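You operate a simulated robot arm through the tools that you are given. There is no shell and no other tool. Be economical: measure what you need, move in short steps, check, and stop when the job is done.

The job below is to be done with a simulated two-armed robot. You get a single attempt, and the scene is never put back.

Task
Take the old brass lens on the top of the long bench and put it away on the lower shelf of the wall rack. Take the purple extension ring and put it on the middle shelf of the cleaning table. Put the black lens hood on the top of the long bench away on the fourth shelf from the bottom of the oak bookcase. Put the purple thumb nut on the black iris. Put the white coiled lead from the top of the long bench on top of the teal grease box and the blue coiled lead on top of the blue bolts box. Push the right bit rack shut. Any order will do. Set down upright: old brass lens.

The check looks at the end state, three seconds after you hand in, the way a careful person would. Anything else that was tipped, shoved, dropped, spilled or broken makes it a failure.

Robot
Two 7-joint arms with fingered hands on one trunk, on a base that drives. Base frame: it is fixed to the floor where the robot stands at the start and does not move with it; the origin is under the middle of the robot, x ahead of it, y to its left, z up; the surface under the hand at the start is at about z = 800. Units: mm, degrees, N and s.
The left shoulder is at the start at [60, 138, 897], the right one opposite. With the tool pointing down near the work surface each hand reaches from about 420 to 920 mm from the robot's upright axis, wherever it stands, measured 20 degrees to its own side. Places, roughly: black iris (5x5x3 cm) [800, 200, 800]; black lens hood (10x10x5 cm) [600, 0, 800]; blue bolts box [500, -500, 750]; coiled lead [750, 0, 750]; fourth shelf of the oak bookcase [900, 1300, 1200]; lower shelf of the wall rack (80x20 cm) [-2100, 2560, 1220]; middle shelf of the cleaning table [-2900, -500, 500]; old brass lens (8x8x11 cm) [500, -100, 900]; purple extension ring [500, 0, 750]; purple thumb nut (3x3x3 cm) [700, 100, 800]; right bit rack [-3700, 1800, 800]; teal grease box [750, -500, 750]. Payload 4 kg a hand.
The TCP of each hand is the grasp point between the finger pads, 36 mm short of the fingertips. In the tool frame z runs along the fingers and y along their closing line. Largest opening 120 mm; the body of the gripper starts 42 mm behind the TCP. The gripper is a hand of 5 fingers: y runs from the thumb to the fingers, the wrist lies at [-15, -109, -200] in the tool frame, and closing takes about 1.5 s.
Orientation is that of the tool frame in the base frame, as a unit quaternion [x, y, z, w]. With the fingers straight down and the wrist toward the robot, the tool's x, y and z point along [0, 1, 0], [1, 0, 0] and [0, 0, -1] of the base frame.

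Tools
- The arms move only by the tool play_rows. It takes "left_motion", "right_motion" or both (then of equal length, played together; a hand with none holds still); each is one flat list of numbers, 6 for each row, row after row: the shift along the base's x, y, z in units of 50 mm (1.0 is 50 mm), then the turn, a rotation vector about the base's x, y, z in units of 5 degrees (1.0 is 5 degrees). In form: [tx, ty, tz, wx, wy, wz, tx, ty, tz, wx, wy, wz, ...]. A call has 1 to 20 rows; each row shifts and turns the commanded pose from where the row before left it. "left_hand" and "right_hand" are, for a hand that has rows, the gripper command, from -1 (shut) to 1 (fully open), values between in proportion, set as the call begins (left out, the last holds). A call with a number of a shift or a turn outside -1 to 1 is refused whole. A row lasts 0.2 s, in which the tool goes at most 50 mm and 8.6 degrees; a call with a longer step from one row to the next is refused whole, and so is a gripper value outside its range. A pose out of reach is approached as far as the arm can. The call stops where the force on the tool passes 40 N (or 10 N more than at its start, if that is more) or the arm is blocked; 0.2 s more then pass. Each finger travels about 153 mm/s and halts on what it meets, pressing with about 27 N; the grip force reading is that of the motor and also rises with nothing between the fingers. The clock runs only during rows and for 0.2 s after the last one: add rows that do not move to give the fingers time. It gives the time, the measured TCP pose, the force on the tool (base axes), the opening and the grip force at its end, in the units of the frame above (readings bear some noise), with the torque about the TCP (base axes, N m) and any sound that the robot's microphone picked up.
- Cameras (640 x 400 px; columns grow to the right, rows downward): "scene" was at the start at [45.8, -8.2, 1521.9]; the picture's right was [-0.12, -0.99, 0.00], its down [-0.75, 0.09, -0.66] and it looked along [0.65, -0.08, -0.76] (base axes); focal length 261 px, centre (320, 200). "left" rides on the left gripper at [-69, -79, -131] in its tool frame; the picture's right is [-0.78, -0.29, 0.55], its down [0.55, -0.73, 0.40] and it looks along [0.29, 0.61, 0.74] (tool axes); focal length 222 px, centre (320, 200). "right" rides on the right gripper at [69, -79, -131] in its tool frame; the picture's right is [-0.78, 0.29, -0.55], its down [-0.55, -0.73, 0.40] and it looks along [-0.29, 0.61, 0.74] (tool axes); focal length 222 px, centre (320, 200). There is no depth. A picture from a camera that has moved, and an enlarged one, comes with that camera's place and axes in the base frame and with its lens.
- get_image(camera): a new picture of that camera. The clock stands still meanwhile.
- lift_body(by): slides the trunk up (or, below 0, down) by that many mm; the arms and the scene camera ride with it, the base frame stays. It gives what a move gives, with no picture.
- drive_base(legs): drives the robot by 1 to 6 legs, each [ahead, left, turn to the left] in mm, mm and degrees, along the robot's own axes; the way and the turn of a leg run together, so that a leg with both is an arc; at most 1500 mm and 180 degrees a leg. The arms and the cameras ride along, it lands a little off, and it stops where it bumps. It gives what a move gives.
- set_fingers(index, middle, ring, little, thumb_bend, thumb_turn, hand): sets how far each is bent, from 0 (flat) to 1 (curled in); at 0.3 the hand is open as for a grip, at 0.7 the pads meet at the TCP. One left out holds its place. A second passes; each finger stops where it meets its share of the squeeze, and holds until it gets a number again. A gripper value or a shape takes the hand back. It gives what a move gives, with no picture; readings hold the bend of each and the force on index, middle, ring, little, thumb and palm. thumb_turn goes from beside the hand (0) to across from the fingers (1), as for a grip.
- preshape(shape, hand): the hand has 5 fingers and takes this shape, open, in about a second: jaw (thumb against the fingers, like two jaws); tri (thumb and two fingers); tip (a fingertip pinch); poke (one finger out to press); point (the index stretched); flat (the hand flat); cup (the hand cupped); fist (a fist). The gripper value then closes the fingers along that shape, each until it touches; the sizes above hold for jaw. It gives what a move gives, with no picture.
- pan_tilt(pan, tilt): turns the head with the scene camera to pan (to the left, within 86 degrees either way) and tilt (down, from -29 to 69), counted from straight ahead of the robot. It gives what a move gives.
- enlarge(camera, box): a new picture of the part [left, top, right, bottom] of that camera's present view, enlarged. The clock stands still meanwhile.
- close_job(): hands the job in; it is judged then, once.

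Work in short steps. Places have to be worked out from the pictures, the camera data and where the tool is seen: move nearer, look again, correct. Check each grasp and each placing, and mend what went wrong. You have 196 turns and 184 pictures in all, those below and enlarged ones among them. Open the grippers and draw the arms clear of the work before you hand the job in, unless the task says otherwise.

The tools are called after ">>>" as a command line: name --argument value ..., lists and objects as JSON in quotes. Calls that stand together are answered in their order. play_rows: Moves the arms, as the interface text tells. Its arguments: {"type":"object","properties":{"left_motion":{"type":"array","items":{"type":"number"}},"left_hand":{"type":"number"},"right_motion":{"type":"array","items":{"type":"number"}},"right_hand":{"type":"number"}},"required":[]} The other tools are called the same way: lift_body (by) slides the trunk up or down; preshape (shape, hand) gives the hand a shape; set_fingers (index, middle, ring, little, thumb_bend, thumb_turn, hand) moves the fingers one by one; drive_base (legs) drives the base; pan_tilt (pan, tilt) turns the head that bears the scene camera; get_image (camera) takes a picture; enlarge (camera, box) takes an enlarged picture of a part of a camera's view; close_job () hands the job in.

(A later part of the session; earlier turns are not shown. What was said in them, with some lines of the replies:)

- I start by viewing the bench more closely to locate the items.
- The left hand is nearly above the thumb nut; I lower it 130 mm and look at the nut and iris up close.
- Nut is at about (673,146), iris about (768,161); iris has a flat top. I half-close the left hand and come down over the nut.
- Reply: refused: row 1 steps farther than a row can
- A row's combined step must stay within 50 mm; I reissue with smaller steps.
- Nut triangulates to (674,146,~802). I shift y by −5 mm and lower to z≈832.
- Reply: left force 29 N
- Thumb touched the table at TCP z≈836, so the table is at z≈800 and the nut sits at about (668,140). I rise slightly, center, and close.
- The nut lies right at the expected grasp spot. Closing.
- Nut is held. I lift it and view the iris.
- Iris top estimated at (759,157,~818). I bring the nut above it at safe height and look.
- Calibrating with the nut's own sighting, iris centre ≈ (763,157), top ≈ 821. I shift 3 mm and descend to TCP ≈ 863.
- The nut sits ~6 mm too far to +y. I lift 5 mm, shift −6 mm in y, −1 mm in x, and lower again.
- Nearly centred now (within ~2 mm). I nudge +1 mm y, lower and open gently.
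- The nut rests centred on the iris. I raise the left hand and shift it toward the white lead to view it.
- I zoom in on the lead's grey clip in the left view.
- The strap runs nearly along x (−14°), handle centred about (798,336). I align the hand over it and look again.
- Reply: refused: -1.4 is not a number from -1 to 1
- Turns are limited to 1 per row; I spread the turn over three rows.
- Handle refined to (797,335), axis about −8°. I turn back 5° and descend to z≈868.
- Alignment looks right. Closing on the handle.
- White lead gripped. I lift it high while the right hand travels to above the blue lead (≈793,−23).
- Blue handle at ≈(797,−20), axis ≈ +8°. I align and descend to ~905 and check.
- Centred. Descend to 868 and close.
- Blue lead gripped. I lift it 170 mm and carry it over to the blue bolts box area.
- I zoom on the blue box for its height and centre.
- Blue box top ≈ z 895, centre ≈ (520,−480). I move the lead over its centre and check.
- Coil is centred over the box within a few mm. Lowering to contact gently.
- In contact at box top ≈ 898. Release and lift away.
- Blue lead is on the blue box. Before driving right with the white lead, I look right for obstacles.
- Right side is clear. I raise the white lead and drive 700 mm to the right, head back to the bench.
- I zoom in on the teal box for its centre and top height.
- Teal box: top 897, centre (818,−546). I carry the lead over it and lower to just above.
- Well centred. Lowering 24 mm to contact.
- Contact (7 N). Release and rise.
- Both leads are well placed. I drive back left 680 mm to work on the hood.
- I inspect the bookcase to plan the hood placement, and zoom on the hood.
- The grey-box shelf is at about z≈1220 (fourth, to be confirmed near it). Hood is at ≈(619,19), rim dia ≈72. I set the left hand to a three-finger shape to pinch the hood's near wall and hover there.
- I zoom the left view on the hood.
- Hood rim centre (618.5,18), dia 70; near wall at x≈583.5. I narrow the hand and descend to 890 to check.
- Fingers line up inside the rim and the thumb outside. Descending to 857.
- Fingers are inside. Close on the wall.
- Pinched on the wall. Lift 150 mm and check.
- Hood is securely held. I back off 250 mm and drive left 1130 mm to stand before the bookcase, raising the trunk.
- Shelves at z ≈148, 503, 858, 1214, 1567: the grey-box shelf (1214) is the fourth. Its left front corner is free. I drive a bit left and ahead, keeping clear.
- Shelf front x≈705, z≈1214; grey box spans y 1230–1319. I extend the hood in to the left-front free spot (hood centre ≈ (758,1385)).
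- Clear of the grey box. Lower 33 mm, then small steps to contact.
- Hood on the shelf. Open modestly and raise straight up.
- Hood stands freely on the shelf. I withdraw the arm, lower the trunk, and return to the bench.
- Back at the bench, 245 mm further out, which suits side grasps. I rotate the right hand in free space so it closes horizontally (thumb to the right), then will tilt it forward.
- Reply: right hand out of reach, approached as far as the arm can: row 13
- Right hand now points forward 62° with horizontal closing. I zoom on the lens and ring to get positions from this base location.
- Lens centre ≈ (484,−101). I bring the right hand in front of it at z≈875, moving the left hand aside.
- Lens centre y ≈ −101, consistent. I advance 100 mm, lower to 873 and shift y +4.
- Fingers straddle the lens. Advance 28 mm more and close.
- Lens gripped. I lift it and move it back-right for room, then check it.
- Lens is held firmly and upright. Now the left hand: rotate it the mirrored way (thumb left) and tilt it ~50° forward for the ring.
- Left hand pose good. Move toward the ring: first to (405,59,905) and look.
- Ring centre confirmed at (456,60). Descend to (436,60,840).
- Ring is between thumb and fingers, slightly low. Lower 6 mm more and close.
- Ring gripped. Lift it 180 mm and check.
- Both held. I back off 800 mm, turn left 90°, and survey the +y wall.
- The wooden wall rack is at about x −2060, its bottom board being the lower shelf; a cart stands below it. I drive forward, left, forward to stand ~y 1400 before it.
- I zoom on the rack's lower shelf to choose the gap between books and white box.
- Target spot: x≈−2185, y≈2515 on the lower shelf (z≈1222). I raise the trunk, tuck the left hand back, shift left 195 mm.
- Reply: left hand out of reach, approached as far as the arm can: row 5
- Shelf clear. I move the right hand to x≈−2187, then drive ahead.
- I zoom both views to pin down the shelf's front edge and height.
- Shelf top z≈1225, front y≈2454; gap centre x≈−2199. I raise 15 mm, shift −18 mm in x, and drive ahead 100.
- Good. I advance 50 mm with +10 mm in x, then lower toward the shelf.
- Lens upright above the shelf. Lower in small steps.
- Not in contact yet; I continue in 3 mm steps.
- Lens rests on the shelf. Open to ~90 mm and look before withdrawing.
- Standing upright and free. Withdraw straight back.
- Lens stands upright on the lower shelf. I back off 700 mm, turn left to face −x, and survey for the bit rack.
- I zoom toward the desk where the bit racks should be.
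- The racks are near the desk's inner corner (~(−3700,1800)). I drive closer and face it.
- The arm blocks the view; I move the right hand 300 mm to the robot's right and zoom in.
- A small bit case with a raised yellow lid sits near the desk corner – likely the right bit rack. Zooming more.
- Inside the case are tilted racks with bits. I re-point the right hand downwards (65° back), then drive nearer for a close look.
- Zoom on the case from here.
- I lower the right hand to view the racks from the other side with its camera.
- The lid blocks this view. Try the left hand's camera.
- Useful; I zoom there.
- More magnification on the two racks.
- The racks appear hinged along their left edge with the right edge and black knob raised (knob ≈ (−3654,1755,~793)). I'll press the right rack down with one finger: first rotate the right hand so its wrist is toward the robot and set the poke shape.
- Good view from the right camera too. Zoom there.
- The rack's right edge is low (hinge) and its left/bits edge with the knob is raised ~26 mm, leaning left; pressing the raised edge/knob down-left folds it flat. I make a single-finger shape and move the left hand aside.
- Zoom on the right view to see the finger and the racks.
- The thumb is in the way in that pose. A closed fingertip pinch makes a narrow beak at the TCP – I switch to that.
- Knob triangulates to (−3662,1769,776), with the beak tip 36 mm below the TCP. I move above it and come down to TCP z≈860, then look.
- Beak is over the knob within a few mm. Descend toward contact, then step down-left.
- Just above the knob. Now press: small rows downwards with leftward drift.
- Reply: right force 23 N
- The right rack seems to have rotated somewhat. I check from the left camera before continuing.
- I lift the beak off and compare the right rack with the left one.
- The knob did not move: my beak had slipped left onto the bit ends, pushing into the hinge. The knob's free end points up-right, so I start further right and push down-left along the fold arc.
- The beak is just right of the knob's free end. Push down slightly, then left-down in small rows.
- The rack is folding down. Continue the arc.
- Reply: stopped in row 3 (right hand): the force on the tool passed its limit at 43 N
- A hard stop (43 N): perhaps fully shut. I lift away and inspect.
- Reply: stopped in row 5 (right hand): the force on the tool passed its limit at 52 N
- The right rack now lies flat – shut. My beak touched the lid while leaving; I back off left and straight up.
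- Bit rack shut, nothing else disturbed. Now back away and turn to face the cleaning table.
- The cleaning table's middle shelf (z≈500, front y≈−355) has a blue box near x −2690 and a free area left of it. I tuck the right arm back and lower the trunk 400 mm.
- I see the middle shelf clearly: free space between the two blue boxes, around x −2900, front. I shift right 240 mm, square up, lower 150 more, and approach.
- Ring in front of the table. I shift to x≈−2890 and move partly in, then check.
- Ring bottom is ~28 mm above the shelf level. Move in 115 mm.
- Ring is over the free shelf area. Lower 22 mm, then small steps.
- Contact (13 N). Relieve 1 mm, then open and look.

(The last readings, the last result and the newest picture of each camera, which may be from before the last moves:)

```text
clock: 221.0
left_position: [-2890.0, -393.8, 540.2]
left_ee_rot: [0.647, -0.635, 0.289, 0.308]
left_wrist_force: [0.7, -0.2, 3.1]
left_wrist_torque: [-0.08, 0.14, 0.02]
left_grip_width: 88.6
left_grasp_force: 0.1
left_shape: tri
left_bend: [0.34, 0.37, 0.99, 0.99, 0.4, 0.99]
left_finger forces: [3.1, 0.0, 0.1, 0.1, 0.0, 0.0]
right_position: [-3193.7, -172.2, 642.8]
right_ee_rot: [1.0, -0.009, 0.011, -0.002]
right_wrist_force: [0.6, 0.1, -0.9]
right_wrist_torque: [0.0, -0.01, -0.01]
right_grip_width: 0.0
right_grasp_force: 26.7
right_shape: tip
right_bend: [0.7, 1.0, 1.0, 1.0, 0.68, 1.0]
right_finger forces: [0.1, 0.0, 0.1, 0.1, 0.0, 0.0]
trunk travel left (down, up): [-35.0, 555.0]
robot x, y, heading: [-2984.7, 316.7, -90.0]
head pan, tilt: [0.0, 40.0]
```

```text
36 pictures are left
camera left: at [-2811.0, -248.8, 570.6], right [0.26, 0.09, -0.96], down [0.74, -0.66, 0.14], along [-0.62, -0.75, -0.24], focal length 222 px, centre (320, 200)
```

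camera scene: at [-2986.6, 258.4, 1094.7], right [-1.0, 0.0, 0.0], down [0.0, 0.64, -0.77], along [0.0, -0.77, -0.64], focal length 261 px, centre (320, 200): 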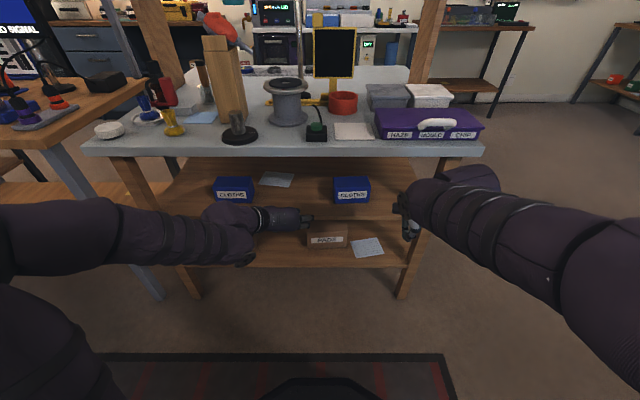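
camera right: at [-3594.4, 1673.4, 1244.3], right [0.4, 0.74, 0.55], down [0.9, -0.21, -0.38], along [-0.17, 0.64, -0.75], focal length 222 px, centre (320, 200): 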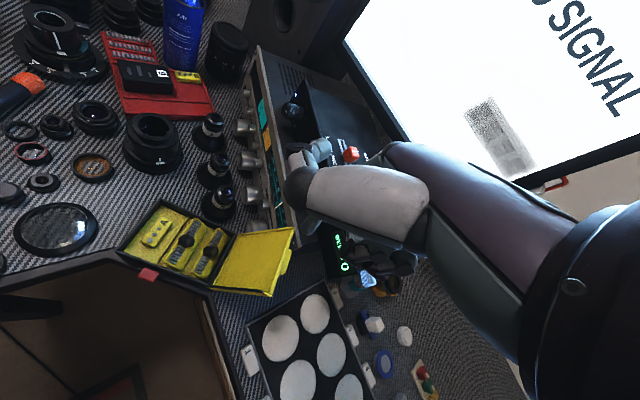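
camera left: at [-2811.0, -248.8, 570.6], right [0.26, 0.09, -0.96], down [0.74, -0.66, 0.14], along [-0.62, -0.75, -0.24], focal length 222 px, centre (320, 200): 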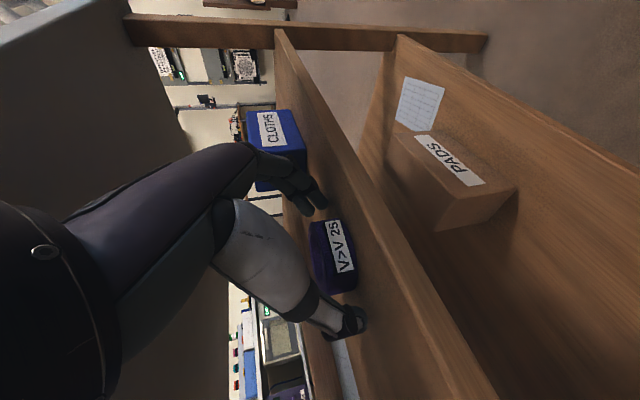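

Released. Raise a little and withdraw backwards.

>>> play_rows --left_motion '[0, 0, 0.12, 0, 0, 0, 0, 0.4, 0.15, 0, 0, 0, 0, 0.8, 0.2, 0, 0, 0, 0, 0.9, 0, 0, 0, 0, 0, 0.9, 0, 0, 0, 0, 0, 0, 0, 0, 0, 0]'

>>> enlarge --camera "scene" --box '[200, 140, 400, 260]'

>>> get_image --camera "left"

```text
clock: 222.4
left_position: [-2886.7, -243.5, 561.8]
left_ee_rot: [0.647, -0.635, 0.288, 0.308]
left_wrist_force: [0.1, -1.0, 0.6]
left_wrist_torque: [-0.03, 0.04, 0.03]
left_grip_width: 89.9
left_grasp_force: 0.1
left_shape: tri
left_bend: [0.33, 0.37, 0.99, 0.99, 0.4, 0.99]
left_finger forces: [0.0, 0.0, 0.0, 0.0, 0.1, 0.0]
right_position: [-3193.7, -173.2, 643.2]
right_ee_rot: [1.0, -0.01, 0.01, -0.002]
right_wrist_force: [-0.5, -0.8, 0.7]
right_wrist_torque: [-0.01, -0.01, -0.02]
right_grip_width: 0.0
right_grasp_force: 26.4
right_shape: tip
right_bend: [0.7, 1.0, 1.0, 1.0, 0.68, 1.0]
right_finger forces: [0.0, 0.0, 0.0, 0.0, 0.0, 0.1]
trunk travel left (down, up): [-35.0, 555.0]
robot x, y, heading: [-2985.6, 313.1, -90.1]
head pan, tilt: [0.0, 40.0]
```

```text
3.20 times, centred on (300, 200) of scene
camera zoom: at [-2986.6, 258.4, 1094.7], right [-1.0, 0.0, 0.0], down [0.0, 0.64, -0.77], along [0.0, -0.77, -0.64], focal length 837 px, centre (384, 200)
```

zoom: 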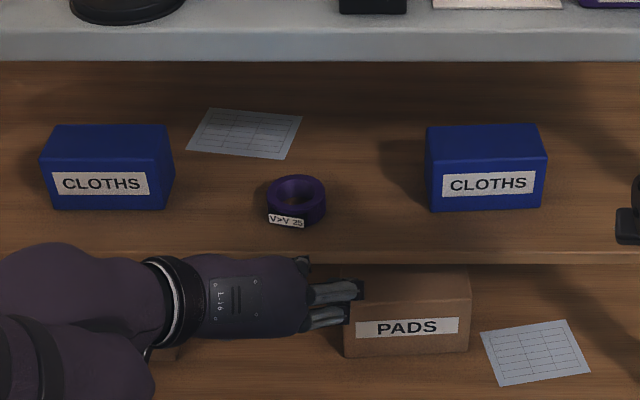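

```text
34 pictures are left
camera left: at [-2807.2, -98.0, 591.6], right [0.26, 0.09, -0.96], down [0.74, -0.66, 0.14], along [-0.62, -0.75, -0.24], focal length 222 px, centre (320, 200)
```

left: 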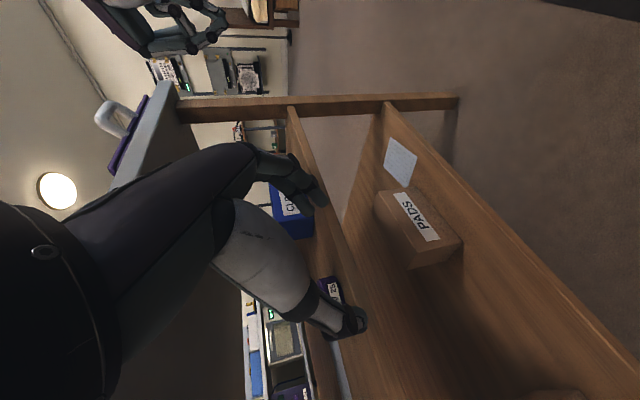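

Ring rests on the middle shelf. I back away and open both hands.

>>> drive_base --legs '[[-400, 0, 0]]'

>>> play_rows --left_motion '[0, 0, 0, 0, 0, 0, 0, 0, 0, 0, 0, 0, 0, 0, 0, 0, 0, 0, 0, 0, 0, 0, 0, 0, 0, 0, 0, 0, 0, 0]' --right_motion '[0, 0, 0, 0, 0, 0, 0, 0, 0, 0, 0, 0, 0, 0, 0, 0, 0, 0, 0, 0, 0, 0, 0, 0, 0, 0, 0, 0, 0, 0]' --left_hand 1 --right_hand 1

>>> get_image --camera "scene"

```text
clock: 224.9
left_position: [-2889.3, 156.3, 560.2]
left_ee_rot: [0.646, -0.635, 0.29, 0.308]
left_wrist_force: [0.0, -0.5, -0.4]
left_wrist_torque: [0.01, -0.01, -0.01]
left_grip_width: 89.7
left_grasp_force: 0.2
left_shape: tri
left_bend: [0.33, 0.37, 0.99, 0.99, 0.4, 0.99]
left_finger forces: [0.1, 0.0, 0.0, 0.0, 0.0, 0.0]
right_position: [-3193.6, 228.4, 642.9]
right_ee_rot: [1.0, -0.01, 0.011, -0.003]
right_wrist_force: [0.2, -0.2, 0.3]
right_wrist_torque: [-0.01, -0.04, -0.02]
right_grip_width: 0.1
right_grasp_force: 26.8
right_shape: tip
right_bend: [0.7, 1.0, 1.0, 1.0, 0.68, 1.0]
right_finger forces: [0.0, 0.0, 0.0, 0.0, 0.0, 0.0]
trunk travel left (down, up): [-35.0, 555.0]
robot x, y, heading: [-2983.5, 715.4, -89.8]
head pan, tilt: [0.0, 40.0]
```

```text
clock: 226.1
left_position: [-2887.6, 157.6, 560.6]
left_ee_rot: [0.646, -0.636, 0.288, 0.309]
left_wrist_force: [-0.8, 0.9, -0.8]
left_wrist_torque: [-0.04, -0.03, -0.03]
left_grip_width: 119.5
left_grasp_force: 0.1
left_shape: tri
left_bend: [0.3, 0.3, 0.99, 0.99, 0.3, 0.97]
left_finger forces: [0.0, 0.0, 0.1, 0.1, 0.1, 0.0]
right_position: [-3194.5, 227.5, 642.0]
right_ee_rot: [1.0, -0.011, 0.011, -0.002]
right_wrist_force: [-0.2, 1.0, 0.5]
right_wrist_torque: [0.01, -0.01, 0.03]
right_grip_width: 119.8
right_grasp_force: 0.1
right_shape: tip
right_bend: [0.31, 0.98, 0.99, 0.99, 0.3, 0.97]
right_finger forces: [0.0, 0.0, 0.1, 0.0, 0.0, 0.1]
trunk travel left (down, up): [-35.0, 555.0]
robot x, y, heading: [-2984.7, 716.9, -89.8]
head pan, tilt: [0.0, 40.0]
```

```text
33 pictures are left
camera scene: at [-2986.9, 659.4, 1094.7], right [-1.0, 0.0, 0.0], down [0.0, 0.64, -0.77], along [0.0, -0.77, -0.64], focal length 261 px, centre (320, 200)
```

scene: 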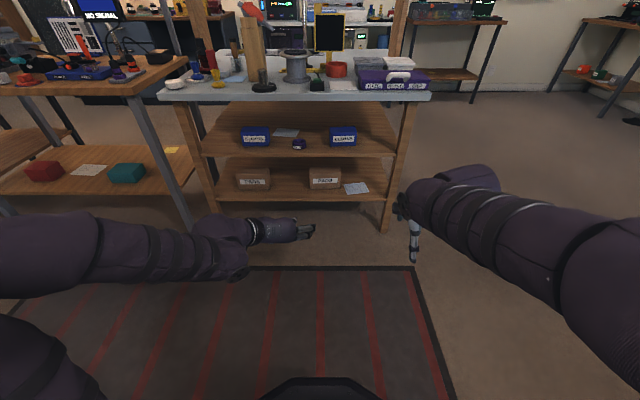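

All placements are checked, the hands are open and the arms are clear, so I hand in.

>>> close_job

```text
The job is handed in.
```

I finished all the tasks and handed the job in. I saw no sign of anything tipped, dropped or shoved. While I withdrew from the bit rack, the right hand pressed on the case's open lid at about 52 N. The lid had not moved when I checked it.

- **Brass lens:** it stands upright on the lower shelf of the wall rack, between the books and the white box.
- **Purple extension ring:** it is on the middle shelf of the cleaning table, between the two blue boxes.
- **Black lens hood:** it is on the fourth shelf from the bottom of the oak bookcase, at the left front.
- **Purple thumb nut:** it rests centred on the black iris.
- **Coiled leads:** the white one is on the teal grease box and the blue one is on the blue bolts box.
- **Right bit rack:** it is folded flat and shut. It took two tries, because the first push slipped off the knob without moving the rack.
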